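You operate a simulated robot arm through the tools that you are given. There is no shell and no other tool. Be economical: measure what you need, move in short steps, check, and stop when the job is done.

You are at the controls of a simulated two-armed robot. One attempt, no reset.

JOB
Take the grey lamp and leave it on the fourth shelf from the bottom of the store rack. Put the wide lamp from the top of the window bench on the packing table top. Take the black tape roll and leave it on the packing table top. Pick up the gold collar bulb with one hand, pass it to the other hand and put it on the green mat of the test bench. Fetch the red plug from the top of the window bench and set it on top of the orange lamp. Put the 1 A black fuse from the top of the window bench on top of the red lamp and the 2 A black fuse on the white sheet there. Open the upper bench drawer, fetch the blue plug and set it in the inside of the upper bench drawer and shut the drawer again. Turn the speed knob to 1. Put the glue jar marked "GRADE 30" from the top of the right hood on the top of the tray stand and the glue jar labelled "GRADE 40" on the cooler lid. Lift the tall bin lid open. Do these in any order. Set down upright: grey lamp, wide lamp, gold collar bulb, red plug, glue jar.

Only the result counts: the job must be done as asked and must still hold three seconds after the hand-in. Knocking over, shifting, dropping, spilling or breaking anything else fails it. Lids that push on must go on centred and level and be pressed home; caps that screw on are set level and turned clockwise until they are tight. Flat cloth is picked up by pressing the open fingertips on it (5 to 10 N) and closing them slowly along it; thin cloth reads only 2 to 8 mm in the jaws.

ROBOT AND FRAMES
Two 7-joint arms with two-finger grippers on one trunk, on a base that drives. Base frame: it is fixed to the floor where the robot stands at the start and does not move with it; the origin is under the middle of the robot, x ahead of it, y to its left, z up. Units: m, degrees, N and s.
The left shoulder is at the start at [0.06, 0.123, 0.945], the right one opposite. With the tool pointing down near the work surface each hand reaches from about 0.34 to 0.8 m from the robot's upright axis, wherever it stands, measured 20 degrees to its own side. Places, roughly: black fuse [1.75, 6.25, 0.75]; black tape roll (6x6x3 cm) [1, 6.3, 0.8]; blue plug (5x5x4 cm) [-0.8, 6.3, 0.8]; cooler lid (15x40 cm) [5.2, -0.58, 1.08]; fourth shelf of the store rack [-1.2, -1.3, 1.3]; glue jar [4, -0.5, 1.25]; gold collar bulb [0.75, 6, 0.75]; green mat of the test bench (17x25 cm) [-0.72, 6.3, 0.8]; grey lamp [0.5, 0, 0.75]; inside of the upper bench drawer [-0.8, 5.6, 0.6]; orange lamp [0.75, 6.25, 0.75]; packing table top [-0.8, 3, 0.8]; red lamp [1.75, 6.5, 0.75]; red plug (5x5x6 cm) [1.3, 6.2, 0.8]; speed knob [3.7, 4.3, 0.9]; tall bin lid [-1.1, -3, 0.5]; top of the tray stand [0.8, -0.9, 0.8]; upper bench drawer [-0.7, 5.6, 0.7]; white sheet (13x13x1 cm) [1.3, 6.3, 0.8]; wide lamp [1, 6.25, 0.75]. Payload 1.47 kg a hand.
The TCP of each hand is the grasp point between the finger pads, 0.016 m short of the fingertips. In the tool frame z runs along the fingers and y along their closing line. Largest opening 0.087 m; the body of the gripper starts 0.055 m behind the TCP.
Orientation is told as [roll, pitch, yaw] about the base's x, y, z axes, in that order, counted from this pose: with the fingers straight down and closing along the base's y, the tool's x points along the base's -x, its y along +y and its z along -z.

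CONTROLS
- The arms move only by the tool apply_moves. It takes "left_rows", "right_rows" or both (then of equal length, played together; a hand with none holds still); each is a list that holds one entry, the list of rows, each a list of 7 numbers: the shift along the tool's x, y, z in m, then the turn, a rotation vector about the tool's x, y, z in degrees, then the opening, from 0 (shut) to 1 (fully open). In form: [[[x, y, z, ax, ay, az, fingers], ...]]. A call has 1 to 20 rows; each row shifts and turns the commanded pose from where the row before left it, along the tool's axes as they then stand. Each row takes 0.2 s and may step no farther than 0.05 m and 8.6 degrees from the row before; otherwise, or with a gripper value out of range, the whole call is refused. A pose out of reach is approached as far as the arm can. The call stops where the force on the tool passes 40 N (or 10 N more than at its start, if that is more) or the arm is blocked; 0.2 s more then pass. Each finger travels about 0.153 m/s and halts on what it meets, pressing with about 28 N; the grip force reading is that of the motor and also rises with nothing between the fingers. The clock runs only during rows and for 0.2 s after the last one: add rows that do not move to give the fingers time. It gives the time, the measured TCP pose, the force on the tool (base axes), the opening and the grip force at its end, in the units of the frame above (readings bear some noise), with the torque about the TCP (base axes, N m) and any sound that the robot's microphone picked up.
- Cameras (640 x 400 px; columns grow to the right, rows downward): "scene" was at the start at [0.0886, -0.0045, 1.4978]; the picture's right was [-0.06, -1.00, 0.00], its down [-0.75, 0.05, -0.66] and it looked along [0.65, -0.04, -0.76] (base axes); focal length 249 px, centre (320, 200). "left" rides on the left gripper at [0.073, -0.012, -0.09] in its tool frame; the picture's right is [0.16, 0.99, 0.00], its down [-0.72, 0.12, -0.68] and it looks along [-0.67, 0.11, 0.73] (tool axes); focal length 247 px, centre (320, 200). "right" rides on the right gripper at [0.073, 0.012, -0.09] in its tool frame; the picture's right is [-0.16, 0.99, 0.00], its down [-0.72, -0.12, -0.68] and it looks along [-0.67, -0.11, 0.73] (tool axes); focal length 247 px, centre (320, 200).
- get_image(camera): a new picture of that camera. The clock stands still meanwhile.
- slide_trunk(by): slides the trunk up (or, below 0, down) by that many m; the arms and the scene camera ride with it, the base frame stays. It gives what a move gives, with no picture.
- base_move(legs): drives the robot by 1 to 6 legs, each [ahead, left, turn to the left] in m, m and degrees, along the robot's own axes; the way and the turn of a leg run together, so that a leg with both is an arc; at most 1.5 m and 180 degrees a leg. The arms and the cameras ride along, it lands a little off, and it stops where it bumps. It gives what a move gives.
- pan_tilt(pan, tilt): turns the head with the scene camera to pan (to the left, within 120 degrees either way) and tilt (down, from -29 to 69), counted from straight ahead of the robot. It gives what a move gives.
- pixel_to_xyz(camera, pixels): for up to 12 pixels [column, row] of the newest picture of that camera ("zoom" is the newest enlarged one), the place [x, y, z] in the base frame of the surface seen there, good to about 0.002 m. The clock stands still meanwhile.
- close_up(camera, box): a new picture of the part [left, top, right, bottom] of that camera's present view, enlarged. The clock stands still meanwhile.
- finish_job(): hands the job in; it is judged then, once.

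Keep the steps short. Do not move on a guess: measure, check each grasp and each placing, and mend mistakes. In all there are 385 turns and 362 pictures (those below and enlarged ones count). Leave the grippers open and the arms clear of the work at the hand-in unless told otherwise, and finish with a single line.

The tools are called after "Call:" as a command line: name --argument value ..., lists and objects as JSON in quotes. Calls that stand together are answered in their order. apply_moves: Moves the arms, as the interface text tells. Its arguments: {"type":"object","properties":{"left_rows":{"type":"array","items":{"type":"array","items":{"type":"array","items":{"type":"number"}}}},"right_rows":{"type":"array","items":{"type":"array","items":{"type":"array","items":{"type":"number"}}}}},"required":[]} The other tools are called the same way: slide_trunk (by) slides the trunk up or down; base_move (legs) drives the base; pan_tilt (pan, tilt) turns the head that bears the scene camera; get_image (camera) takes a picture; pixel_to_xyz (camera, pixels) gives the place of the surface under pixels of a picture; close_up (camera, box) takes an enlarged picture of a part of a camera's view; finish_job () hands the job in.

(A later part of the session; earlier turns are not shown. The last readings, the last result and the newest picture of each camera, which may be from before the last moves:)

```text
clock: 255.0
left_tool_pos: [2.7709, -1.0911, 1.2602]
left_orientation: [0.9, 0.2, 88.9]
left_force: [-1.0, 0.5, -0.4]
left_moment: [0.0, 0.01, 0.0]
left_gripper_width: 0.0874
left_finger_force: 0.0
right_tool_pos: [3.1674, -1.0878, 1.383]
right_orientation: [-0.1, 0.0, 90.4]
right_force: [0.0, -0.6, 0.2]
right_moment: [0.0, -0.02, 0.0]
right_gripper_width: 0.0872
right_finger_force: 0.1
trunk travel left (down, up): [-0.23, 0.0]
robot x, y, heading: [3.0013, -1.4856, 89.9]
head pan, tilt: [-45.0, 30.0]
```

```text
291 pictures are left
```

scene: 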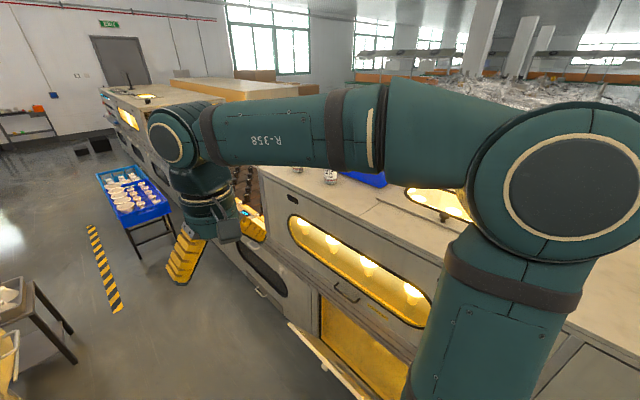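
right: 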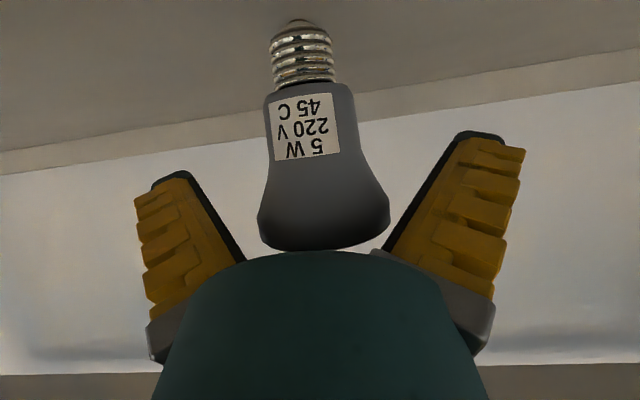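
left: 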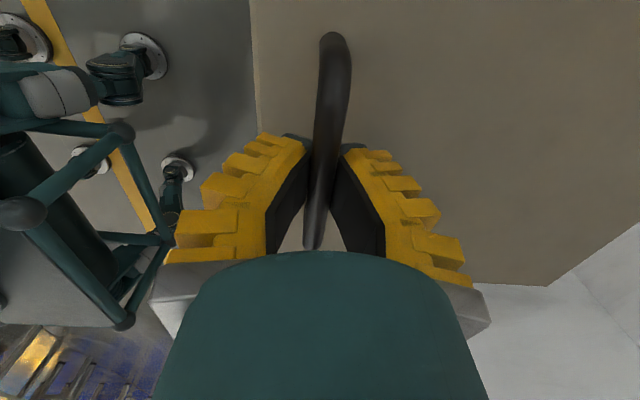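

The jars are just visible near (298,168) and (330,175). I'll move up level with them, then look right.

Call:
pixel_to_xyz --camera "scene" --pixels '[[300, 335], [320, 370], [165, 215], [110, 300], [60, 345], [330, 172], [270, 160], [380, 180]]'

Call:
base_move --legs '[[0.95, 0, 0]]'

Call:
pan_tilt --pan -80 --tilt 30

Call:
get_image --camera "scene"

```text
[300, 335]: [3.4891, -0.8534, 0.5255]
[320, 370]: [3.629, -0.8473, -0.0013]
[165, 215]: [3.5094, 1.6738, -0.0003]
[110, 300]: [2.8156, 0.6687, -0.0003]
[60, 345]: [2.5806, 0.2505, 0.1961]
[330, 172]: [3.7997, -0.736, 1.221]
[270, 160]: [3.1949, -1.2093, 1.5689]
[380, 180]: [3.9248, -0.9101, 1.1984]
```

```text
clock: 260.0
left_tool_pos: [2.7561, -0.1371, 1.2614]
left_orientation: [0.9, 0.1, 90.0]
left_force: [0.4, 0.4, -1.0]
left_moment: [-0.03, -0.01, 0.01]
left_gripper_width: 0.0871
left_finger_force: 0.1
right_tool_pos: [3.1504, -0.1276, 1.3832]
right_orientation: [-0.1, 0.0, 91.4]
right_force: [0.3, -0.2, 0.6]
right_moment: [-0.01, 0.01, 0.01]
right_gripper_width: 0.0869
right_finger_force: 0.1
trunk travel left (down, up): [-0.23, 0.0]
robot x, y, heading: [2.9939, -0.524, 91.2]
head pan, tilt: [-45.0, 30.0]
```

```text
clock: 261.0
left_tool_pos: [2.7551, -0.1375, 1.2607]
left_orientation: [0.9, 0.0, 90.0]
left_force: [0.2, 0.3, 0.5]
left_moment: [0.0, -0.01, -0.01]
left_gripper_width: 0.087
left_finger_force: 0.1
right_tool_pos: [3.1494, -0.129, 1.3851]
right_orientation: [-0.1, 0.0, 91.4]
right_force: [0.1, 0.3, 0.7]
right_moment: [-0.02, -0.02, 0.03]
right_gripper_width: 0.0871
right_finger_force: 0.1
trunk travel left (down, up): [-0.23, 0.0]
robot x, y, heading: [2.9916, -0.5234, 91.1]
head pan, tilt: [-80.0, 30.0]
```

```text
290 pictures are left
```

scene: 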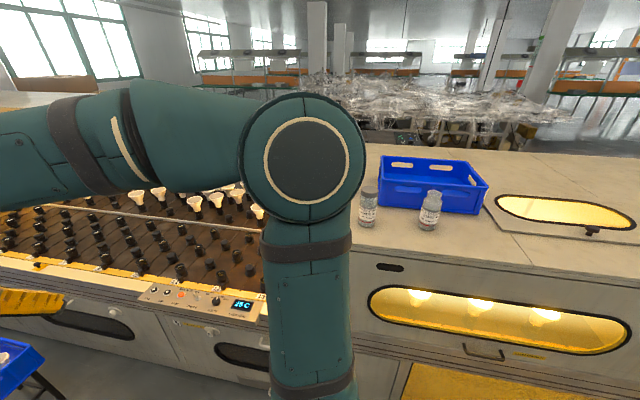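

Both jars stand by a blue crate. I'll turn to face east and zoom in on the jars.

Call:
base_move --legs '[[0, 0, -90]]'

Call:
pan_tilt --pan 0 --tilt 25

Call:
get_image --camera "scene"

```text
clock: 265.1
left_tool_pos: [3.3727, -0.2752, 1.2612]
left_orientation: [1.0, 0.1, 1.7]
left_force: [0.2, -0.2, -0.5]
left_moment: [-0.04, -0.02, 0.03]
left_gripper_width: 0.087
left_finger_force: 0.1
right_tool_pos: [3.3931, -0.6708, 1.3838]
right_orientation: [-0.1, 0.0, 3.0]
right_force: [0.1, -1.2, 0.8]
right_moment: [0.01, 0.0, -0.01]
right_gripper_width: 0.087
right_finger_force: 0.0
trunk travel left (down, up): [-0.23, 0.0]
robot x, y, heading: [2.9926, -0.5241, 3.0]
head pan, tilt: [-80.0, 30.0]
```

```text
clock: 266.7
left_tool_pos: [3.3711, -0.2749, 1.2619]
left_orientation: [0.9, 0.1, 1.7]
left_force: [-0.3, 0.4, 0.3]
left_moment: [-0.02, 0.0, 0.02]
left_gripper_width: 0.087
left_finger_force: 0.1
right_tool_pos: [3.3927, -0.6711, 1.3836]
right_orientation: [-0.1, 0.0, 3.1]
right_force: [0.3, -0.3, 0.5]
right_moment: [0.03, 0.0, 0.01]
right_gripper_width: 0.087
right_finger_force: 0.1
trunk travel left (down, up): [-0.23, 0.0]
robot x, y, heading: [2.9908, -0.5257, 2.7]
head pan, tilt: [0.0, 25.0]
```

```text
289 pictures are left
```

scene: 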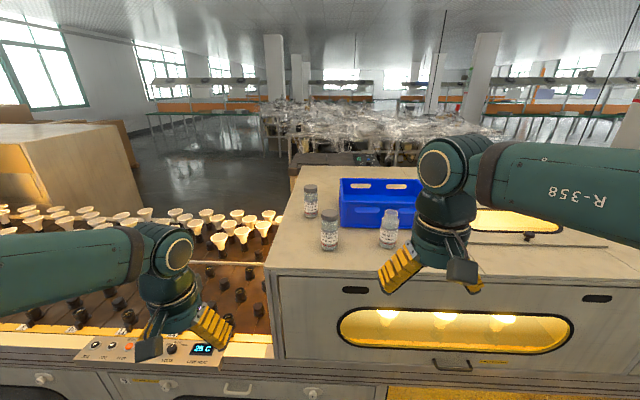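

Three jars are visible. I'll zoom to read the labels and measure.

Call:
close_up --camera "scene" --box '[270, 170, 430, 270]'

Call:
pixel_to_xyz --camera "scene" --pixels '[[329, 213], [329, 230], [329, 246], [311, 187], [311, 203], [390, 212], [389, 230], [350, 250], [345, 182], [345, 225], [275, 255], [300, 170]]'

```text
4.00 times, centred on (350, 220) of scene
```

zoom: 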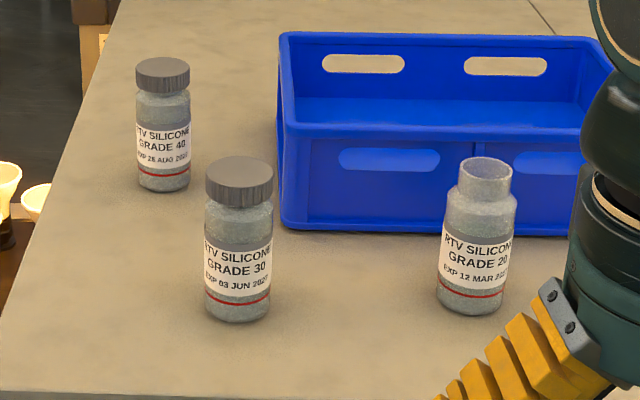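

```text
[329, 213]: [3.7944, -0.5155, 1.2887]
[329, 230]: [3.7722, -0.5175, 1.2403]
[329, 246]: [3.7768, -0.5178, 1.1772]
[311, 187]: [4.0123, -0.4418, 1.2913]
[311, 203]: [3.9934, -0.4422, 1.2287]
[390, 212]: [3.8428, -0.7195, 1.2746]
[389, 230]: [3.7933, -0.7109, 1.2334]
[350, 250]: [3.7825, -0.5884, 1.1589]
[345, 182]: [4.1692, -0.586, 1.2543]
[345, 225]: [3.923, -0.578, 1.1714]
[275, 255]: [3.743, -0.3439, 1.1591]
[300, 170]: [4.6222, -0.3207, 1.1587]
```

GRADE 30 is at (3.795, -0.517), GRADE 40 at (4.015, -0.442), and GRADE 20 is a distractor. I'll look for the cooler lid behind.

Call:
close_up --camera "scene" --box '[270, 90, 470, 215]'

Call:
pixel_to_xyz --camera "scene" --pixels '[[360, 160], [330, 160], [395, 158], [350, 168], [400, 168], [310, 165], [440, 130], [360, 172], [340, 155], [380, 155]]'

```text
3.20 times, centred on (370, 152) of scene
```

zoom: 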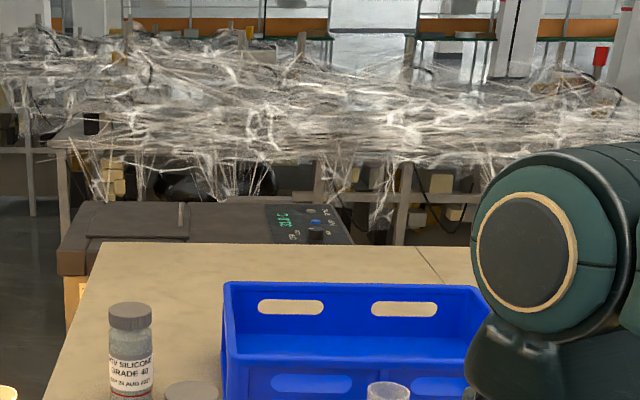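

```text
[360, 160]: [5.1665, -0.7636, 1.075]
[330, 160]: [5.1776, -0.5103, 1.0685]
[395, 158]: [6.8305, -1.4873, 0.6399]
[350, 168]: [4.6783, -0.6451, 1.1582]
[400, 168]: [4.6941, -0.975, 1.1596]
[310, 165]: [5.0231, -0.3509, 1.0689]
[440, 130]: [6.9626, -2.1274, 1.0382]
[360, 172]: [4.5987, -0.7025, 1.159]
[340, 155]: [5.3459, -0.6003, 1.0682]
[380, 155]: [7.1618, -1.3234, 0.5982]
```

The cooler stands behind the oven (z ≈ 1.07), reachable only from its far side. So I'll pick GRADE 30 with the right hand and GRADE 40 with the left, then go around. First I'll raise the left hand and approach the oven.

Call:
apply_moves --left_rows '[[[0, 0, -0.04, 0, 0, 0, 1], [0, 0, -0.04, 0, 0, 0, 1], [0, 0, -0.04, 0, 0, 0, 1]]]'

Call:
base_move --legs '[[0.28, 0.06, -2.7]]'

Call:
pan_tilt --pan 0 --tilt 40

Call:
get_image --camera "scene"

```text
clock: 267.5
left_tool_pos: [3.3732, -0.2739, 1.3839]
left_orientation: [0.8, 0.1, 1.7]
left_force: [-0.1, -0.2, 1.2]
left_moment: [-0.03, -0.02, 0.02]
left_gripper_width: 0.0867
left_finger_force: 0.2
right_tool_pos: [3.3923, -0.6703, 1.3833]
right_orientation: [-0.1, 0.0, 3.0]
right_force: [0.1, 0.0, 0.2]
right_moment: [-0.01, 0.02, -0.02]
right_gripper_width: 0.0871
right_finger_force: 0.2
trunk travel left (down, up): [-0.23, 0.0]
robot x, y, heading: [2.9923, -0.5239, 2.9]
head pan, tilt: [0.0, 25.0]
```

```text
clock: 269.5
left_tool_pos: [3.6661, -0.2231, 1.3831]
left_orientation: [0.9, 0.1, -0.9]
left_force: [0.1, -0.2, 0.9]
left_moment: [0.01, -0.01, -0.01]
left_gripper_width: 0.087
left_finger_force: 0.0
right_tool_pos: [3.6676, -0.6192, 1.384]
right_orientation: [-0.1, 0.0, 0.6]
right_force: [0.7, -0.4, -0.9]
right_moment: [0.04, 0.0, -0.02]
right_gripper_width: 0.0869
right_finger_force: 0.0
trunk travel left (down, up): [-0.23, 0.0]
robot x, y, heading: [3.2732, -0.4548, 0.2]
head pan, tilt: [0.0, 25.0]
```

```text
clock: 270.3
left_tool_pos: [3.6656, -0.2224, 1.3833]
left_orientation: [0.9, 0.0, -0.9]
left_force: [-0.5, -0.4, 1.1]
left_moment: [0.01, -0.02, -0.01]
left_gripper_width: 0.0872
left_finger_force: 0.2
right_tool_pos: [3.6685, -0.6198, 1.3839]
right_orientation: [-0.1, -0.1, 0.5]
right_force: [0.7, 0.0, -0.2]
right_moment: [0.0, -0.02, 0.0]
right_gripper_width: 0.0868
right_finger_force: 0.0
trunk travel left (down, up): [-0.23, 0.0]
robot x, y, heading: [3.2732, -0.4569, 0.5]
head pan, tilt: [0.0, 40.0]
```

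```text
286 pictures are left
```

scene: 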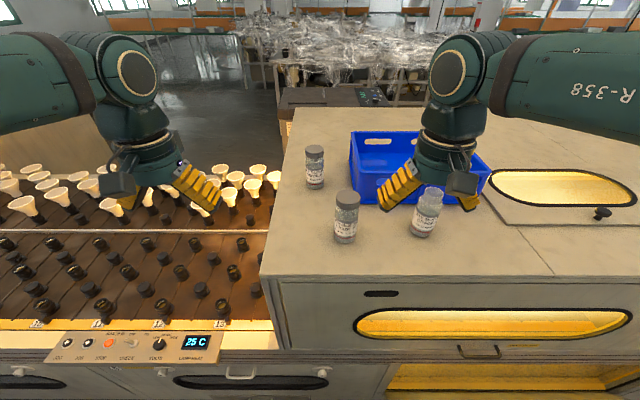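

Call:
pixel_to_xyz --camera "scene" --pixels '[[347, 196], [336, 198], [358, 198], [347, 192], [315, 150], [306, 152], [324, 152], [315, 146], [430, 190], [421, 192], [439, 192]]'

```text
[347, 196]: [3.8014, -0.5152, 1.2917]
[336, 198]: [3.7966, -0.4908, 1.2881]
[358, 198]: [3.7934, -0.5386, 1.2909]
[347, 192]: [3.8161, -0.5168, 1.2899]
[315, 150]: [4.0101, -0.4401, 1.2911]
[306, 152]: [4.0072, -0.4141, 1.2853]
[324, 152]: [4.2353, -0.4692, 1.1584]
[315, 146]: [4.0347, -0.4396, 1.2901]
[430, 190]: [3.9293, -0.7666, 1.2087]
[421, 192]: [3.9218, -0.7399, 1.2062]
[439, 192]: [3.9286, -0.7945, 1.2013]
```

Call:
apply_moves --right_rows '[[[-0.0428, 0.035, 0, 0, 0, 0, 1], [-0.0428, 0.035, 0, 0, 0, 0, 1], [-0.0428, 0.035, 0, 0, 0, 0, 1], [0, 0, 0.03, 0, 0, 0, 1], [0, 0, 0, 0, 0, 0, 1]]]'

Call:
get_image --camera "right"

```text
refused: row 1 steps farther than a row can; nothing moved
```

```text
285 pictures are left
```

right: 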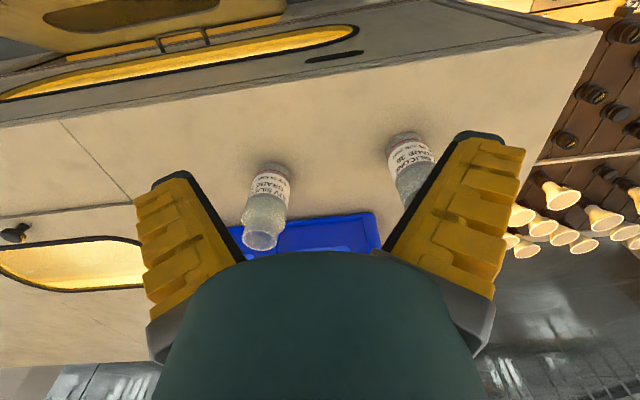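

The step was too large, so I'll use smaller rows.

Call:
apply_moves --right_rows '[[[-0.0321, 0.0262, 0, 0, 0, 0, 1], [-0.0321, 0.0262, 0, 0, 0, 0, 1], [-0.0321, 0.0262, 0, 0, 0, 0, 1], [-0.0321, 0.0262, 0, 0, 0, 0, 1], [0, 0, 0.03, 0, 0, 0, 1], [0, 0, 0, 0, 0, 0, 1]]]'

Call:
get_image --camera "right"

Call:
get_image --camera "scene"

```text
clock: 271.7
left_tool_pos: [3.6665, -0.2229, 1.3826]
left_orientation: [0.9, 0.1, -0.9]
left_force: [0.2, -0.1, 0.0]
left_moment: [-0.03, 0.01, 0.03]
left_gripper_width: 0.0869
left_finger_force: 0.1
right_tool_pos: [3.7936, -0.5133, 1.3531]
right_orientation: [-0.2, 0.0, 0.5]
right_force: [0.6, 0.3, 0.6]
right_moment: [-0.03, 0.04, 0.03]
right_gripper_width: 0.0871
right_finger_force: 0.1
trunk travel left (down, up): [-0.23, 0.0]
robot x, y, heading: [3.2756, -0.4534, 0.2]
head pan, tilt: [0.0, 40.0]
```

```text
284 pictures are left
```

right: 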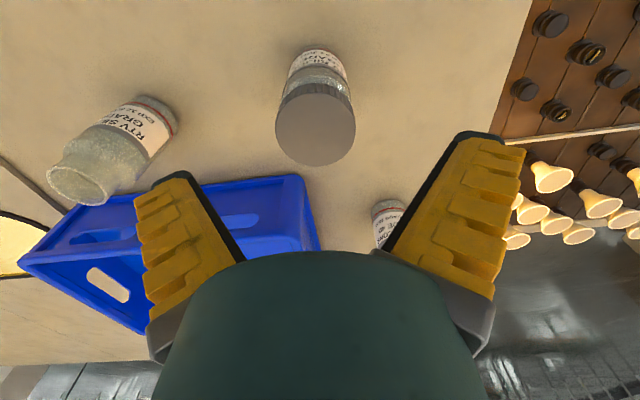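

```text
283 pictures are left
```

scene: 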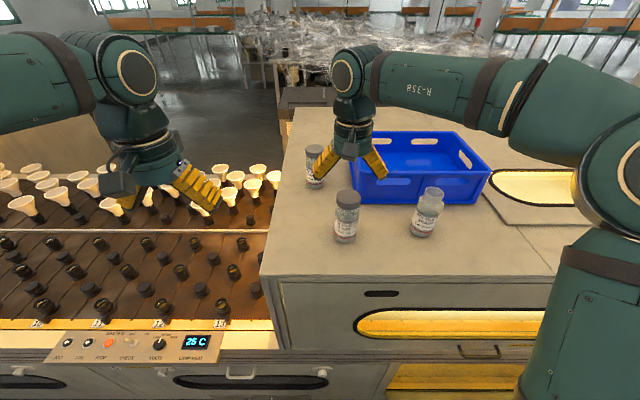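

It's lined up. I'll descend and grip the GRADE 30 jar.

Call:
apply_moves --right_rows '[[[-0.003, -0.002, 0.036, 0, 0, 0, 1], [0, 0, 0.036, 0, 0, 0, 1], [0, 0, 0.034, 0, 0, 0, 1], [0, 0, 0, 0, 0, 0, 1], [0, 0, 0, 0, 0, 0, 0.6], [0, 0, 0, 0, 0, 0, 0.3], [0, 0, 0, 0, 0, 0, 0], [0, 0, 0, 0, 0, 0, 0]]]'

Call:
get_image --camera "right"

```text
clock: 272.9
left_tool_pos: [3.6649, -0.2237, 1.3839]
left_orientation: [0.9, 0.0, -1.0]
left_force: [-0.2, -0.2, 0.7]
left_moment: [-0.02, 0.01, 0.0]
left_gripper_width: 0.0869
left_finger_force: 0.0
right_tool_pos: [3.7974, -0.5148, 1.2488]
right_orientation: [-0.1, -0.8, 0.3]
right_force: [-3.0, -5.7, 18.7]
right_moment: [-0.13, -0.13, -0.06]
right_gripper_width: 0.058
right_finger_force: 27.7
trunk travel left (down, up): [-0.23, 0.0]
robot x, y, heading: [3.2803, -0.4538, 0.3]
head pan, tilt: [0.0, 40.0]
stopped in row 6 (right hand): the force on the tool passed its limit at 42 N (the readings are from after the stop); the commanded pose is now the measured one
```

```text
282 pictures are left
```

right: 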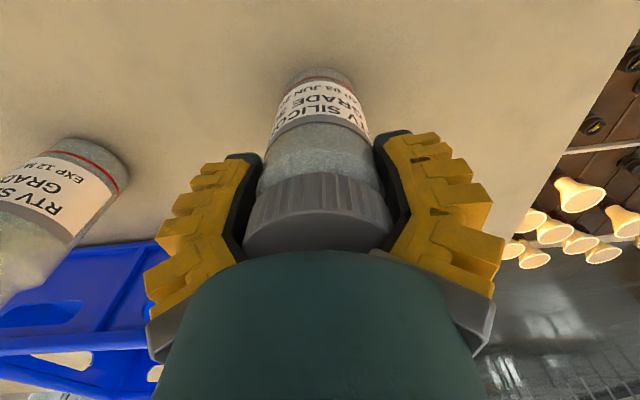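

It's gripped at 58 mm, which matches the jar diameter. I'll settle the grip, then lift.

Call:
apply_moves --right_rows '[[[0, 0, 0, 0, 0, 0, 0], [0, 0, -0.002, 0, 0, 0, 0], [0, 0, 0, 0, 0, 0, 0]]]'

Call:
apply_moves --right_rows '[[[0, 0, -0.01, 0, 0, 0, 0], [0, 0, -0.04, 0, 0, 0, 0], [0, 0, -0.04, 0, 0, 0, 0], [0, 0, -0.04, 0, 0, 0, 0], [0, 0, 0, 0, 0, 0, 0]]]'

Call:
get_image --camera "right"

```text
clock: 273.8
left_tool_pos: [3.6651, -0.2242, 1.3838]
left_orientation: [0.9, 0.0, -0.9]
left_force: [0.5, 0.4, 0.3]
left_moment: [0.01, 0.01, 0.0]
left_gripper_width: 0.087
left_finger_force: 0.1
right_tool_pos: [3.7994, -0.5159, 1.2502]
right_orientation: [-0.2, -0.4, 0.3]
right_force: [0.0, -3.7, 13.4]
right_moment: [-0.24, -0.42, -0.07]
right_gripper_width: 0.0574
right_finger_force: 27.4
trunk travel left (down, up): [-0.23, 0.0]
robot x, y, heading: [3.2729, -0.4554, 0.1]
head pan, tilt: [0.0, 40.0]
```

```text
clock: 274.9
left_tool_pos: [3.667, -0.2242, 1.3833]
left_orientation: [1.0, 0.2, -1.1]
left_force: [-0.3, 0.4, 0.0]
left_moment: [-0.04, 0.03, 0.03]
left_gripper_width: 0.0868
left_finger_force: 0.0
right_tool_pos: [3.7983, -0.5154, 1.3789]
right_orientation: [-0.1, -0.3, 0.5]
right_force: [-0.6, 0.4, -2.5]
right_moment: [0.0, -0.03, 0.0]
right_gripper_width: 0.0524
right_finger_force: 27.3
trunk travel left (down, up): [-0.23, 0.0]
robot x, y, heading: [3.2732, -0.459, 0.2]
head pan, tilt: [0.0, 40.0]
```

```text
281 pictures are left
```

right: 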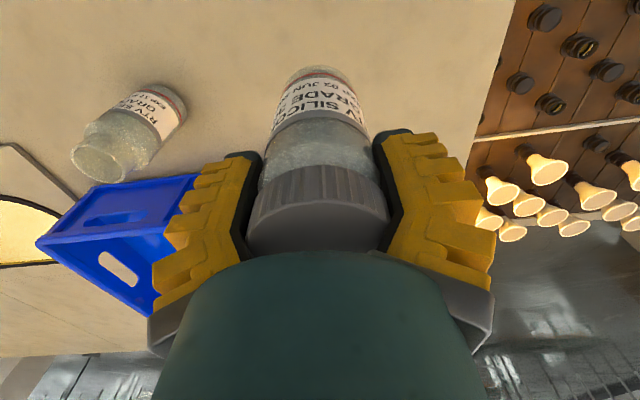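

GRADE 30 is held. I'll move the right hand back and aside, then bring the left hand above GRADE 40.

Call:
apply_moves --right_rows '[[[0.03, -0.035, -0.01, 0, 0, 0, 0], [0.03, -0.035, -0.01, 0, 0, 0, 0], [0.03, -0.035, -0.01, 0, 0, 0, 0], [0.03, -0.035, 0, 0, 0, 0, 0], [0, 0, 0, 0, 0, 0, 0], [0, 0, 0, 0, 0, 0, 0], [0, 0, 0, 0, 0, 0, 0], [0, 0, 0, 0, 0, 0, 0], [0, 0, 0, 0, 0, 0, 0], [0, 0, 0, 0, 0, 0, 0], [0, 0, 0, 0, 0, 0, 0], [0, 0, 0, 0, 0, 0, 0], [0, 0, 0, 0, 0, 0, 0]]]' --left_rows '[[[0, 0, 0, 0, 0, 0, 1], [0, 0, 0, 0, 0, 0, 1], [0, 0, 0, 0, 0, 0, 1], [-0.0383, -0.024, 0, 0, 0, 0, 1], [-0.0383, -0.024, 0, 0, 0, 0, 1], [-0.0383, -0.024, 0, 0, 0, 0, 1], [-0.0383, -0.024, 0, 0, 0, 0, 1], [-0.0383, -0.024, 0, 0, 0, 0, 1], [-0.0383, -0.024, 0, 0, 0, 0, 1], [-0.0383, -0.024, 0, 0, 0, 0, 1], [-0.0383, -0.024, 0, 0, 0, 0, 1], [-0.0383, -0.024, 0, 0, 0, 0, 1], [0, 0, 0, 0, 0, 0, 1]]]'

Call:
get_image --camera "left"

Call:
get_image --camera "scene"

```text
clock: 277.8
left_tool_pos: [3.9415, -0.423, 1.3612]
left_orientation: [0.9, 0.0, -1.0]
left_force: [0.6, 0.4, -0.4]
left_moment: [0.02, -0.03, 0.0]
left_gripper_width: 0.087
left_finger_force: 0.1
left hand out of reach, approached as far as the arm can: row 11, 12
right_tool_pos: [3.679, -0.6545, 1.4061]
right_orientation: [-0.2, -0.4, 0.3]
right_force: [0.0, -0.4, -3.2]
right_moment: [-0.04, 0.02, -0.03]
right_gripper_width: 0.0523
right_finger_force: 28.1
trunk travel left (down, up): [-0.23, 0.0]
robot x, y, heading: [3.2759, -0.4549, 0.3]
head pan, tilt: [0.0, 40.0]
```

```text
280 pictures are left
```

left: 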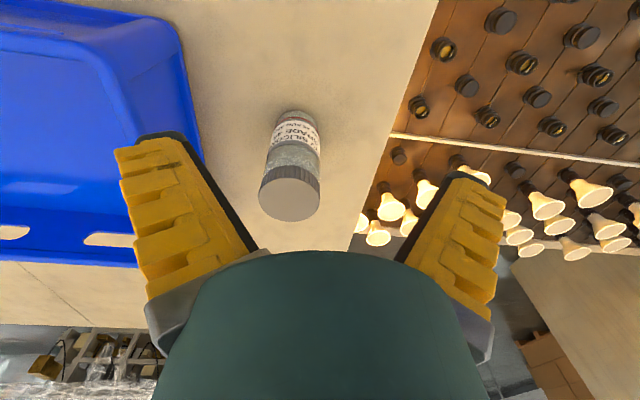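

```text
279 pictures are left
```

scene: 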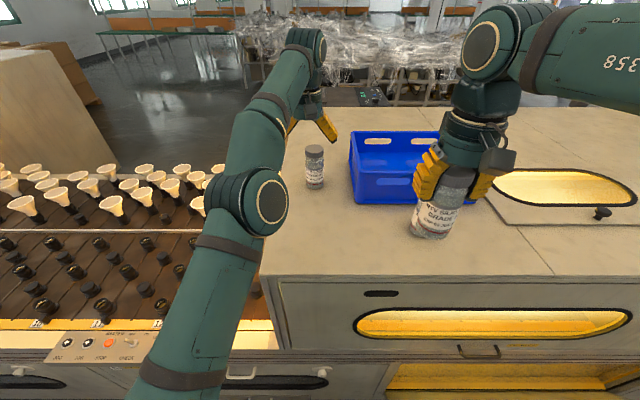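

I'm 7 cm short. I'll tilt the left hand 30° forward to gain reach and re-approach above the jar.

Call:
apply_moves --left_rows '[[[0, 0, 0, 0, -7.5, 0, 1], [0, 0, 0, 0, -7.5, 0, 1], [0, 0, 0, 0, -7.5, 0, 1], [0, 0, 0, 0, -7.5, 0, 1], [0, 0, 0, 0, 0, 0, 1]]]'

```text
clock: 278.9
left_tool_pos: [3.9419, -0.4245, 1.3607]
left_orientation: [1.0, -30.0, -1.5]
left_force: [0.3, 0.5, 0.4]
left_moment: [-0.01, 0.01, 0.02]
left_gripper_width: 0.0871
left_finger_force: 0.0
right_tool_pos: [3.6793, -0.6553, 1.4051]
right_orientation: [-0.1, -0.4, 0.4]
right_force: [0.3, 0.0, -2.8]
right_moment: [-0.03, 0.01, -0.01]
right_gripper_width: 0.0521
right_finger_force: 28.1
trunk travel left (down, up): [-0.23, 0.0]
robot x, y, heading: [3.2751, -0.4573, -0.0]
head pan, tilt: [0.0, 40.0]
```

The approach line along the fingers leads straight to the jar, so I'll go in.

Call:
apply_moves --left_rows '[[[-0.0068, -0.0155, 0, 0, 0, 0, 1], [0, 0, 0.032, 0, 0, 0, 1], [0, 0, 0.032, 0, 0, 0, 1], [0, 0, 0.032, 0, 0, 0, 1], [0, 0, 0.029, 0, 0, 0, 1], [0, 0, 0, 0, 0, 0, 1]]]'

Call:
get_image --camera "left"

Call:
close_up --camera "scene" --box '[240, 110, 400, 210]'

```text
clock: 280.4
left_tool_pos: [4.0097, -0.4375, 1.254]
left_orientation: [1.1, -30.0, -1.5]
left_force: [0.1, -0.2, 0.1]
left_moment: [0.01, 0.0, -0.03]
left_gripper_width: 0.0867
left_finger_force: 0.0
right_tool_pos: [3.677, -0.6558, 1.4053]
right_orientation: [-0.2, -0.5, 0.3]
right_force: [-0.8, 0.7, -2.8]
right_moment: [0.02, -0.02, 0.01]
right_gripper_width: 0.0521
right_finger_force: 28.0
trunk travel left (down, up): [-0.23, 0.0]
robot x, y, heading: [3.2781, -0.4527, 0.2]
head pan, tilt: [0.0, 40.0]
```

```text
278 pictures are left
```

left: 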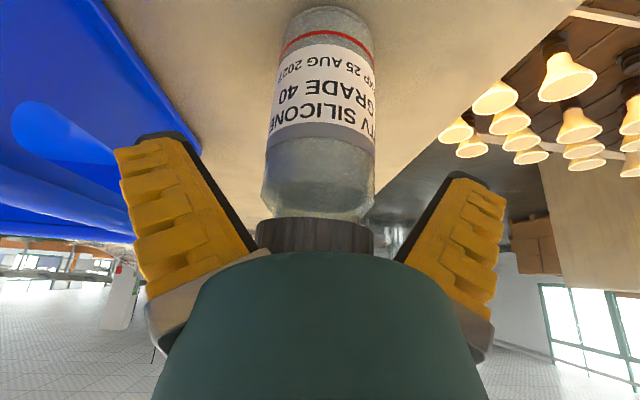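

```text
4.00 times, centred on (320, 160) of scene
```

zoom: 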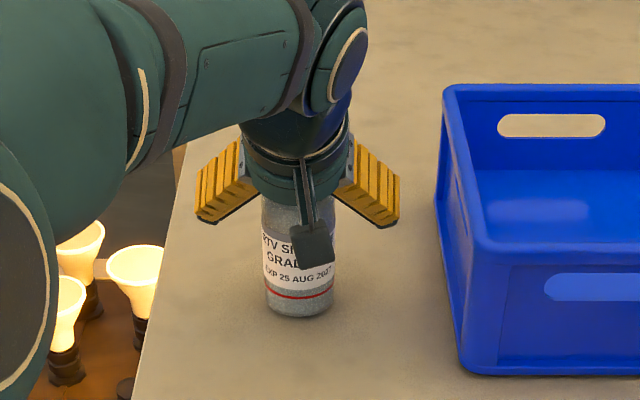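

Call:
apply_moves --left_rows '[[[0, 0, 0, 0, 0, 0, 0.8], [0, 0, 0, 0, 0, 0, 0.65], [0, 0, 0, 0, 0, 0, 0.4], [0, 0, 0, 0, 0, 0, 0], [0, 0, 0, 0, 0, 0, 0]]]'

Call:
get_image --camera "left"

```text
clock: 281.6
left_tool_pos: [4.0111, -0.4368, 1.2543]
left_orientation: [1.0, -30.0, -1.6]
left_force: [0.0, -0.2, 1.1]
left_moment: [-0.02, -0.06, 0.0]
left_gripper_width: 0.0522
left_finger_force: 27.9
right_tool_pos: [3.6779, -0.6541, 1.4063]
right_orientation: [-0.2, -0.4, 0.3]
right_force: [0.9, 0.9, -3.0]
right_moment: [0.01, 0.0, -0.02]
right_gripper_width: 0.0522
right_finger_force: 27.9
trunk travel left (down, up): [-0.23, 0.0]
robot x, y, heading: [3.2741, -0.4538, 0.1]
head pan, tilt: [0.0, 40.0]
```

```text
276 pictures are left
```

left: 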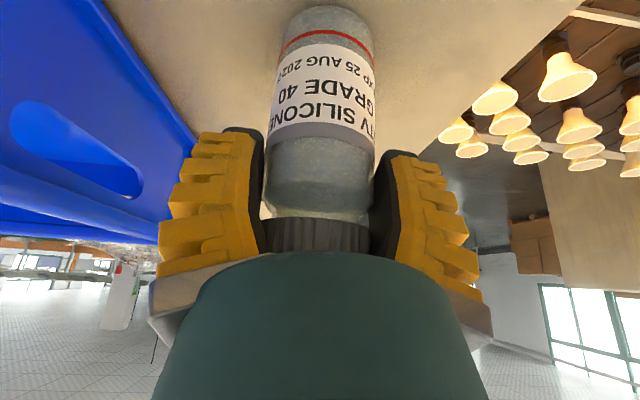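

GRADE 40 is gripped at 52 mm. I'll lift it and draw it back.

Call:
apply_moves --left_rows '[[[-0.02, 0, -0.0346, 0, 0, 0, 0], [-0.02, 0, -0.0346, 0, 0, 0, 0], [-0.02, 0, -0.0346, 0, 0, 0, 0], [-0.01, 0, -0.0173, 0, 0, 0, 0], [0.0346, 0.012, -0.02, 0, 0, 0, 0], [0.0346, 0.012, -0.02, 0, 0, 0, 0], [0.0346, 0.012, -0.02, 0, 0, 0, 0], [0.0346, 0.012, -0.02, 0, 0, 0, 0], [0.0346, 0.012, -0.02, 0, 0, 0, 0], [0.0346, 0.012, -0.02, 0, 0, 0, 0], [0.0346, 0.012, -0.02, 0, 0, 0, 0]]]'

Call:
get_image --camera "scene"

```text
clock: 283.9
left_tool_pos: [3.7328, -0.3542, 1.3973]
left_orientation: [1.2, -30.1, -1.5]
left_force: [-0.2, 0.0, -0.7]
left_moment: [0.01, 0.01, -0.01]
left_gripper_width: 0.0516
left_finger_force: 27.2
right_tool_pos: [3.6771, -0.6527, 1.4064]
right_orientation: [-0.2, -0.5, 0.4]
right_force: [0.2, 0.2, -3.6]
right_moment: [0.02, -0.01, 0.01]
right_gripper_width: 0.0521
right_finger_force: 28.1
trunk travel left (down, up): [-0.23, 0.0]
robot x, y, heading: [3.2737, -0.4567, -0.0]
head pan, tilt: [0.0, 40.0]
```

```text
275 pictures are left
```

scene: 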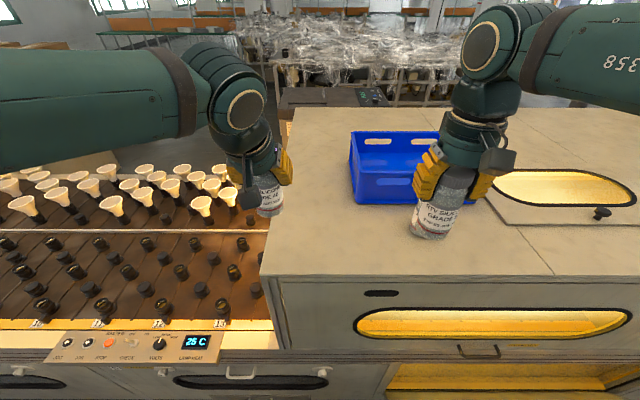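

Both jars are held. I'll back out and drive south along the corridor, around the oven end.

Call:
base_move --legs '[[-0.35, 0, 0], [0, 0, -90], [1.5, 0, 0]]'

Call:
base_move --legs '[[1.5, 0, 0], [1.5, 0, 0], [0.3, 0, 0]]'

Call:
pan_tilt --pan 70 --tilt 20

Call:
get_image --camera "scene"

```text
clock: 297.1
left_tool_pos: [3.0222, -2.409, 1.3968]
left_orientation: [1.1, -29.8, -91.5]
left_force: [0.7, -0.4, -0.2]
left_moment: [0.0, -0.01, -0.03]
left_gripper_width: 0.0506
left_finger_force: 28.4
right_tool_pos: [2.7226, -2.3558, 1.4058]
right_orientation: [-0.2, -0.4, -89.7]
right_force: [0.1, -0.7, -2.8]
right_moment: [0.03, -0.02, 0.03]
right_gripper_width: 0.0521
right_finger_force: 27.7
trunk travel left (down, up): [-0.23, 0.0]
robot x, y, heading: [2.9237, -1.9489, -89.8]
head pan, tilt: [0.0, 40.0]
```

```text
clock: 312.8
left_tool_pos: [3.0746, -5.6215, 1.397]
left_orientation: [1.2, -29.9, -90.3]
left_force: [0.2, 0.6, -2.3]
left_moment: [0.04, -0.01, -0.02]
left_gripper_width: 0.0499
left_finger_force: 28.2
right_tool_pos: [2.7724, -5.5725, 1.4057]
right_orientation: [-0.2, -0.4, -88.5]
right_force: [0.0, 0.2, -2.6]
right_moment: [-0.02, 0.04, 0.0]
right_gripper_width: 0.0522
right_finger_force: 28.0
trunk travel left (down, up): [-0.23, 0.0]
robot x, y, heading: [2.963, -5.1624, -88.6]
head pan, tilt: [0.0, 40.0]
```

```text
clock: 314.2
left_tool_pos: [3.0736, -5.6211, 1.3966]
left_orientation: [1.1, -30.0, -90.3]
left_force: [-0.3, 0.0, -3.6]
left_moment: [0.01, 0.05, 0.0]
left_gripper_width: 0.05
left_finger_force: 28.0
right_tool_pos: [2.7739, -5.5724, 1.4056]
right_orientation: [-0.2, -0.4, -88.6]
right_force: [0.0, 0.1, -2.3]
right_moment: [0.04, 0.0, 0.02]
right_gripper_width: 0.052
right_finger_force: 28.0
trunk travel left (down, up): [-0.23, 0.0]
robot x, y, heading: [2.9605, -5.1677, -88.6]
head pan, tilt: [70.0, 20.0]
```

```text
274 pictures are left
```

scene: 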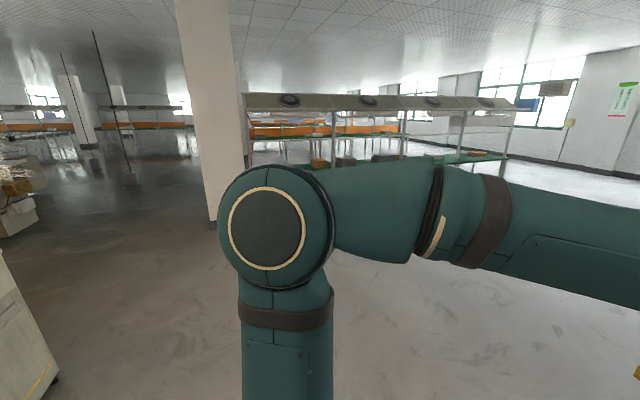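

The left jaw reading crept from 52 to 50 mm, so I'll check both jars and measure the column.

Call:
get_image --camera "left"

Call:
get_image --camera "right"

Call:
pixel_to_xyz --camera "scene" --pixels '[[215, 210], [243, 160], [55, 370], [10, 225], [250, 170], [110, 250]]'

```text
273 pictures are left
```

left: 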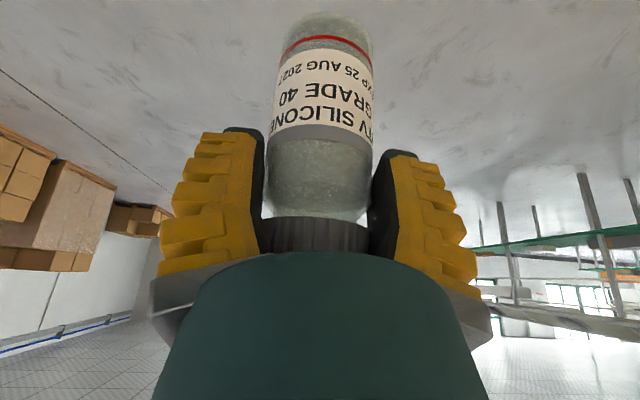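

```text
272 pictures are left
```

right: 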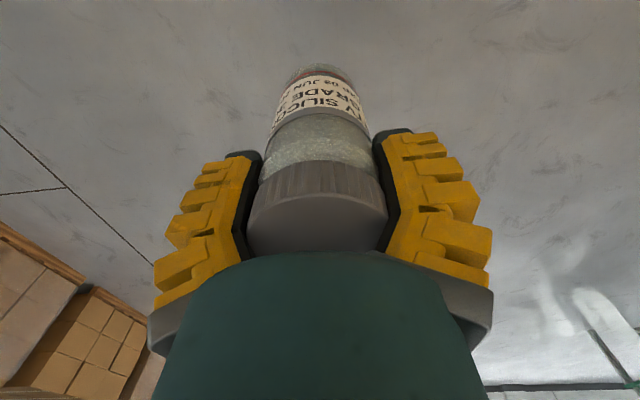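

```text
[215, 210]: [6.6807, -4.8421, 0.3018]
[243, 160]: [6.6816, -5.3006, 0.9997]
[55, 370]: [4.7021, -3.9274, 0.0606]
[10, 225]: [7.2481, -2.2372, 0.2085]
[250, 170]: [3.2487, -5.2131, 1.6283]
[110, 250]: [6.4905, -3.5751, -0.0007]
```

Both jars are secure. I'll head east past the oven end and then north behind the oven.

Call:
base_move --legs '[[0, 0, 88.5], [1.45, 0, 0], [1.45, 0, 0], [0, 0, 90]]'

Call:
pan_tilt --pan 0 --tilt 25

Call:
get_image --camera "scene"

```text
clock: 336.4
left_tool_pos: [5.7952, -4.5294, 1.3972]
left_orientation: [1.1, -30.0, 94.6]
left_force: [-0.2, 0.3, 0.2]
left_moment: [-0.07, -0.03, 0.03]
left_gripper_width: 0.0487
left_finger_force: 28.4
right_tool_pos: [6.0974, -4.5529, 1.4062]
right_orientation: [-0.2, -0.5, 96.4]
right_force: [0.0, 0.6, -3.0]
right_moment: [-0.02, 0.01, -0.03]
right_gripper_width: 0.0523
right_finger_force: 27.9
trunk travel left (down, up): [-0.23, 0.0]
robot x, y, heading: [5.9437, -4.9795, 96.2]
head pan, tilt: [70.0, 20.0]
```

```text
clock: 337.8
left_tool_pos: [5.7945, -4.5293, 1.397]
left_orientation: [1.1, -29.9, 94.6]
left_force: [1.0, 0.6, 0.0]
left_moment: [-0.03, -0.04, 0.01]
left_gripper_width: 0.0488
left_finger_force: 27.8
right_tool_pos: [6.0992, -4.5533, 1.4049]
right_orientation: [-0.3, -0.4, 96.4]
right_force: [0.4, 0.3, -2.5]
right_moment: [0.02, -0.02, -0.02]
right_gripper_width: 0.0526
right_finger_force: 27.7
trunk travel left (down, up): [-0.23, 0.0]
robot x, y, heading: [5.942, -4.9761, 96.2]
head pan, tilt: [0.0, 25.0]
```

```text
271 pictures are left
```

scene: 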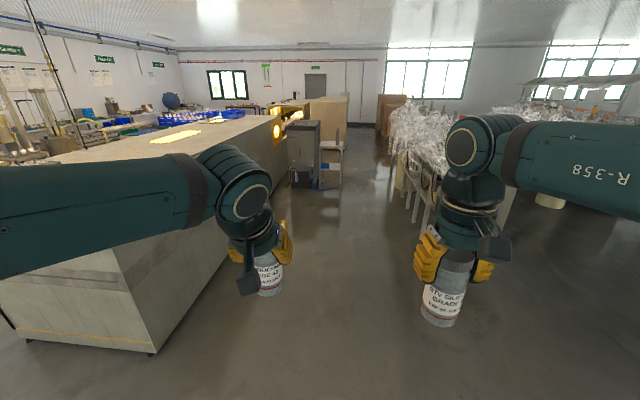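

The left grip keeps narrowing, so I'll inspect it.

Call:
get_image --camera "left"

Call:
close_up --camera "scene" --box '[200, 200, 360, 300]'

```text
270 pictures are left
```

left: 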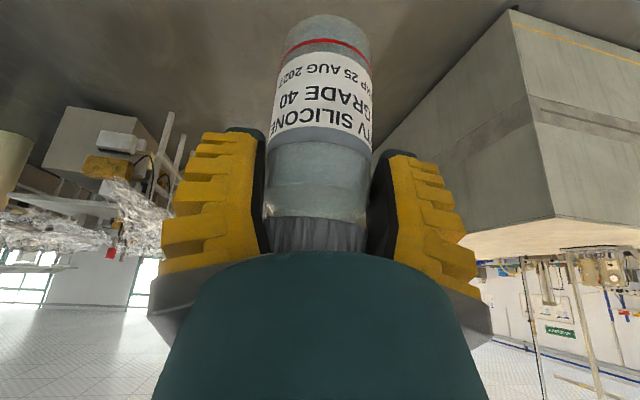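

```text
4.00 times, centred on (280, 250) of scene
```

zoom: 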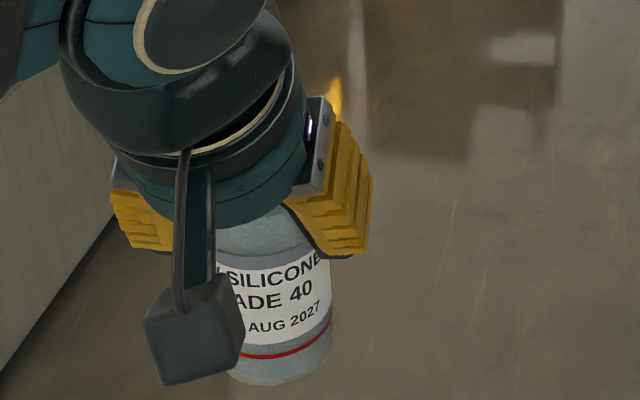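

Call:
pixel_to_xyz --camera "scene" --pixels '[[303, 125], [305, 170], [330, 175], [320, 145], [292, 150], [415, 200], [400, 165], [335, 140], [318, 180]]'

Call:
base_move --legs '[[0.05, 0, -6.2], [1.4, 0, 0], [1.2, 0, 0]]'

Call:
get_image --camera "scene"

```text
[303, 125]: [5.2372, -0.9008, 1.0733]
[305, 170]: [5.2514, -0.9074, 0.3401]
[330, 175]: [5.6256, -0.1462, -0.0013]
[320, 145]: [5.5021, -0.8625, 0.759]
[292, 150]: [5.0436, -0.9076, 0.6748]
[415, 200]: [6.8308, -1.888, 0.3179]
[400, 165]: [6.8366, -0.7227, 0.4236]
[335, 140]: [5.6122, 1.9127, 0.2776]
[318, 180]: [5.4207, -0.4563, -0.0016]
```

```text
clock: 351.0
left_tool_pos: [5.9037, -1.8534, 1.3969]
left_orientation: [1.1, -29.9, 86.5]
left_force: [-0.1, 0.2, 0.2]
left_moment: [-0.05, 0.0, 0.01]
left_gripper_width: 0.0484
left_finger_force: 27.9
right_tool_pos: [6.1992, -1.9178, 1.4054]
right_orientation: [-0.2, -0.3, 88.4]
right_force: [-0.3, 0.4, -2.5]
right_moment: [-0.01, 0.0, 0.0]
right_gripper_width: 0.0522
right_finger_force: 27.6
trunk travel left (down, up): [-0.23, 0.0]
robot x, y, heading: [5.9888, -2.3124, 88.1]
head pan, tilt: [0.0, 25.0]
```

```text
268 pictures are left
```

scene: 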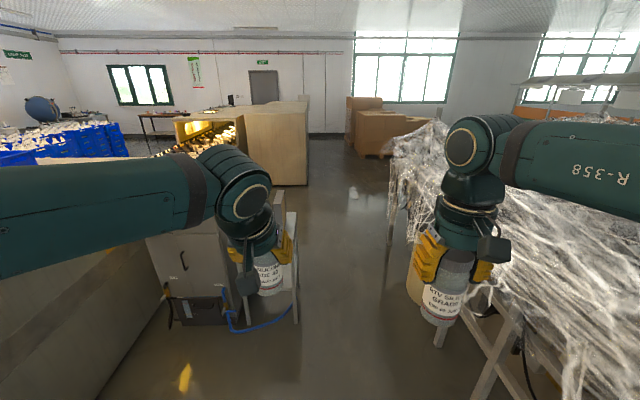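

Call:
base_move --legs '[[0.8, 0, 2]]'

Call:
pan_tilt --pan 35 --tilt 30

Call:
get_image --camera "scene"

```text
clock: 355.3
left_tool_pos: [5.8852, -1.0632, 1.3969]
left_orientation: [1.1, -29.9, 89.4]
left_force: [0.3, -0.3, -0.4]
left_moment: [-0.05, -0.01, -0.04]
left_gripper_width: 0.0482
left_finger_force: 28.2
right_tool_pos: [6.1849, -1.1118, 1.406]
right_orientation: [-0.2, -0.5, 91.3]
right_force: [-0.2, -0.5, -2.1]
right_moment: [-0.02, 0.01, 0.02]
right_gripper_width: 0.0524
right_finger_force: 28.4
trunk travel left (down, up): [-0.23, 0.0]
robot x, y, heading: [5.9936, -1.5165, 91.0]
head pan, tilt: [0.0, 25.0]
```

```text
clock: 356.3
left_tool_pos: [5.8843, -1.0623, 1.3976]
left_orientation: [1.2, -30.0, 89.5]
left_force: [0.4, 0.6, 0.5]
left_moment: [-0.04, 0.0, -0.01]
left_gripper_width: 0.0483
left_finger_force: 28.0
right_tool_pos: [6.1849, -1.1126, 1.4065]
right_orientation: [-0.1, -0.4, 91.4]
right_force: [0.1, 0.5, -3.5]
right_moment: [-0.01, 0.0, 0.0]
right_gripper_width: 0.0524
right_finger_force: 27.7
trunk travel left (down, up): [-0.23, 0.0]
robot x, y, heading: [5.9905, -1.519, 91.1]
head pan, tilt: [35.0, 30.0]
```

```text
267 pictures are left
```

scene: 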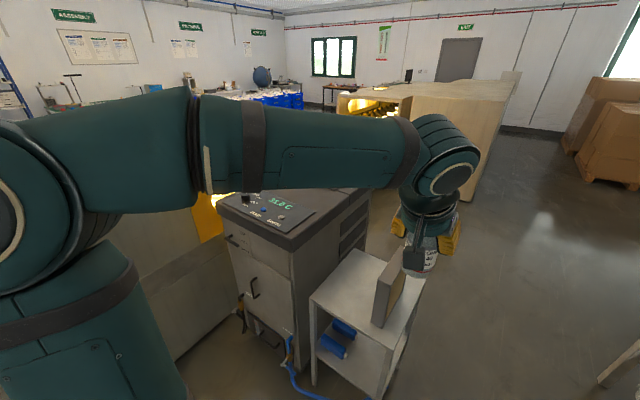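

Call:
pixel_to_xyz --camera "scene" --pixels '[[312, 297], [380, 340], [425, 280], [355, 250], [390, 280], [300, 225], [335, 205], [370, 195], [360, 210], [230, 205]]'

Call:
base_move --legs '[[0.7, -0.1, 0]]'

Call:
pan_tilt --pan 85 --tilt 40

Call:
get_image --camera "scene"

```text
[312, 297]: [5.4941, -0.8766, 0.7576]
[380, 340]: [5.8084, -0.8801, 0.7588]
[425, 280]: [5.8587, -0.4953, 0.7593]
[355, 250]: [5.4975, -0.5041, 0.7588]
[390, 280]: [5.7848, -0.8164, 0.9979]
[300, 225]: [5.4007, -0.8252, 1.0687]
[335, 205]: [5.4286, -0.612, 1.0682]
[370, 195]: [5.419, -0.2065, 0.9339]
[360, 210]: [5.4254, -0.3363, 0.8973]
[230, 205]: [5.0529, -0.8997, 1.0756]
```

```text
clock: 358.8
left_tool_pos: [5.9288, -0.709, 1.3958]
left_orientation: [1.3, -29.7, 90.0]
left_force: [0.6, -1.0, 0.2]
left_moment: [0.01, 0.0, 0.0]
left_gripper_width: 0.0479
left_finger_force: 28.0
right_tool_pos: [6.2309, -0.7549, 1.4061]
right_orientation: [-0.1, -0.3, 91.8]
right_force: [0.2, -1.4, -2.9]
right_moment: [0.1, 0.03, -0.02]
right_gripper_width: 0.0523
right_finger_force: 28.0
trunk travel left (down, up): [-0.23, 0.0]
robot x, y, heading: [6.0464, -1.1646, 91.7]
head pan, tilt: [35.0, 30.0]
stopped in leg 1: the robot was blocked; the commanded pose is now the measured one
```

```text
clock: 360.0
left_tool_pos: [5.9266, -0.7047, 1.3943]
left_orientation: [1.3, -29.8, 90.1]
left_force: [-0.2, 0.2, -0.2]
left_moment: [-0.05, -0.02, -0.02]
left_gripper_width: 0.0481
left_finger_force: 28.2
right_tool_pos: [6.231, -0.75, 1.404]
right_orientation: [-0.1, -0.3, 91.8]
right_force: [0.3, 0.2, -3.4]
right_moment: [-0.01, 0.01, 0.0]
right_gripper_width: 0.0524
right_finger_force: 28.1
trunk travel left (down, up): [-0.23, 0.0]
robot x, y, heading: [6.0429, -1.1622, 92.0]
head pan, tilt: [85.0, 40.0]
```

```text
266 pictures are left
```

scene: 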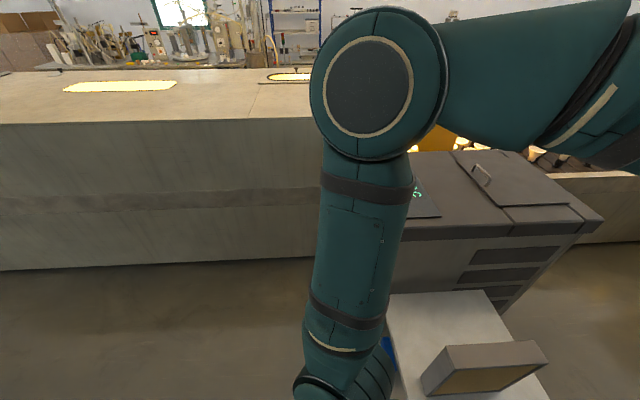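

The base touched the small stand's corner and stopped. I'll check the stand and measure the lid (handle near (480,170)).

Call:
close_up --camera "scene" --box '[380, 130, 620, 280]'

Call:
pixel_to_xyz --camera "scene" --pixels '[[455, 155], [505, 205], [565, 203], [520, 155], [520, 180], [482, 170], [430, 350], [395, 295], [490, 290], [510, 350]]'

```text
2.67 times, centred on (500, 205) of scene
```

zoom: 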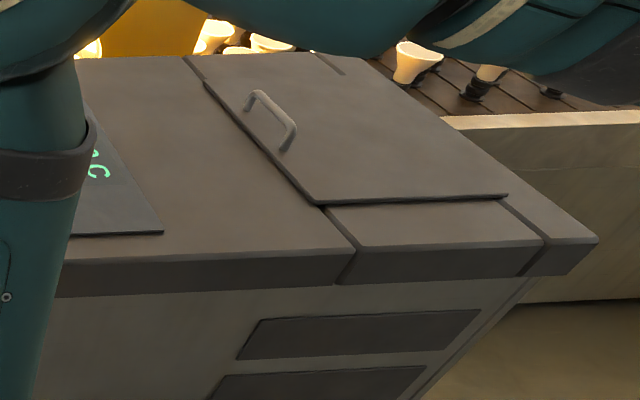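

```text
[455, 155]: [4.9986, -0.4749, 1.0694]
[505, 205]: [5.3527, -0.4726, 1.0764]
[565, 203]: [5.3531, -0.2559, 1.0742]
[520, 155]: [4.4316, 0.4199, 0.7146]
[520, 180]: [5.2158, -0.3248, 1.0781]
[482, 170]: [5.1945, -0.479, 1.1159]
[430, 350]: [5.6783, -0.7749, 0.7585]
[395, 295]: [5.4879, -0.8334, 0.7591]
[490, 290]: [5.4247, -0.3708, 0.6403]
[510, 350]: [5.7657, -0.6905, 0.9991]
```

The stand is unmoved. The lid spans x 4.95–5.35, y -0.47 to -0.25 at z 1.077. I'll go around the stand to (6.3, -0.1), turn west and approach.

Call:
base_move --legs '[[-0.05, -0.25, -1.5], [1.1, 0, 0], [0, 0, 88]]'

Call:
pan_tilt --pan 10 --tilt 35

Call:
get_image --camera "scene"

```text
clock: 371.7
left_tool_pos: [5.8154, -0.1636, 1.3948]
left_orientation: [1.3, -29.8, 173.1]
left_force: [-0.2, -0.1, -0.1]
left_moment: [0.03, -0.08, 0.0]
left_gripper_width: 0.0478
left_finger_force: 27.8
right_tool_pos: [5.8993, 0.1318, 1.4037]
right_orientation: [0.0, -0.2, 174.8]
right_force: [0.0, 0.2, -3.1]
right_moment: [0.0, -0.02, 0.04]
right_gripper_width: 0.0523
right_finger_force: 28.2
trunk travel left (down, up): [-0.23, 0.0]
robot x, y, heading: [6.282, -0.1049, 174.9]
head pan, tilt: [85.0, 40.0]
```

```text
clock: 373.1
left_tool_pos: [5.8159, -0.1619, 1.3944]
left_orientation: [1.2, -29.7, 173.0]
left_force: [-0.2, -0.4, 0.9]
left_moment: [0.01, -0.04, 0.0]
left_gripper_width: 0.0475
left_finger_force: 28.4
right_tool_pos: [5.8993, 0.1327, 1.4026]
right_orientation: [-0.1, -0.3, 174.8]
right_force: [0.5, 0.6, -3.4]
right_moment: [0.01, -0.01, 0.03]
right_gripper_width: 0.0523
right_finger_force: 28.7
trunk travel left (down, up): [-0.23, 0.0]
robot x, y, heading: [6.2825, -0.1054, 174.8]
head pan, tilt: [10.0, 35.0]
```

```text
264 pictures are left
```

scene: 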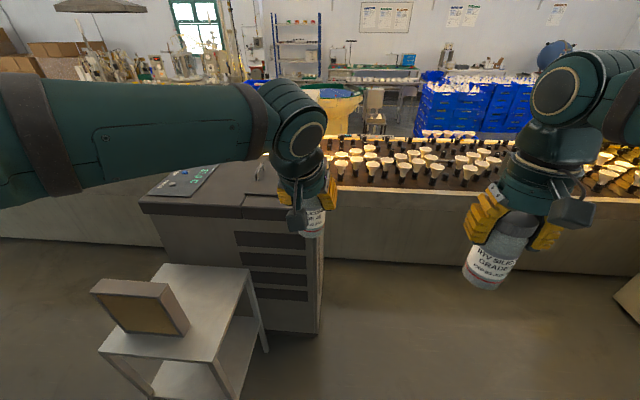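

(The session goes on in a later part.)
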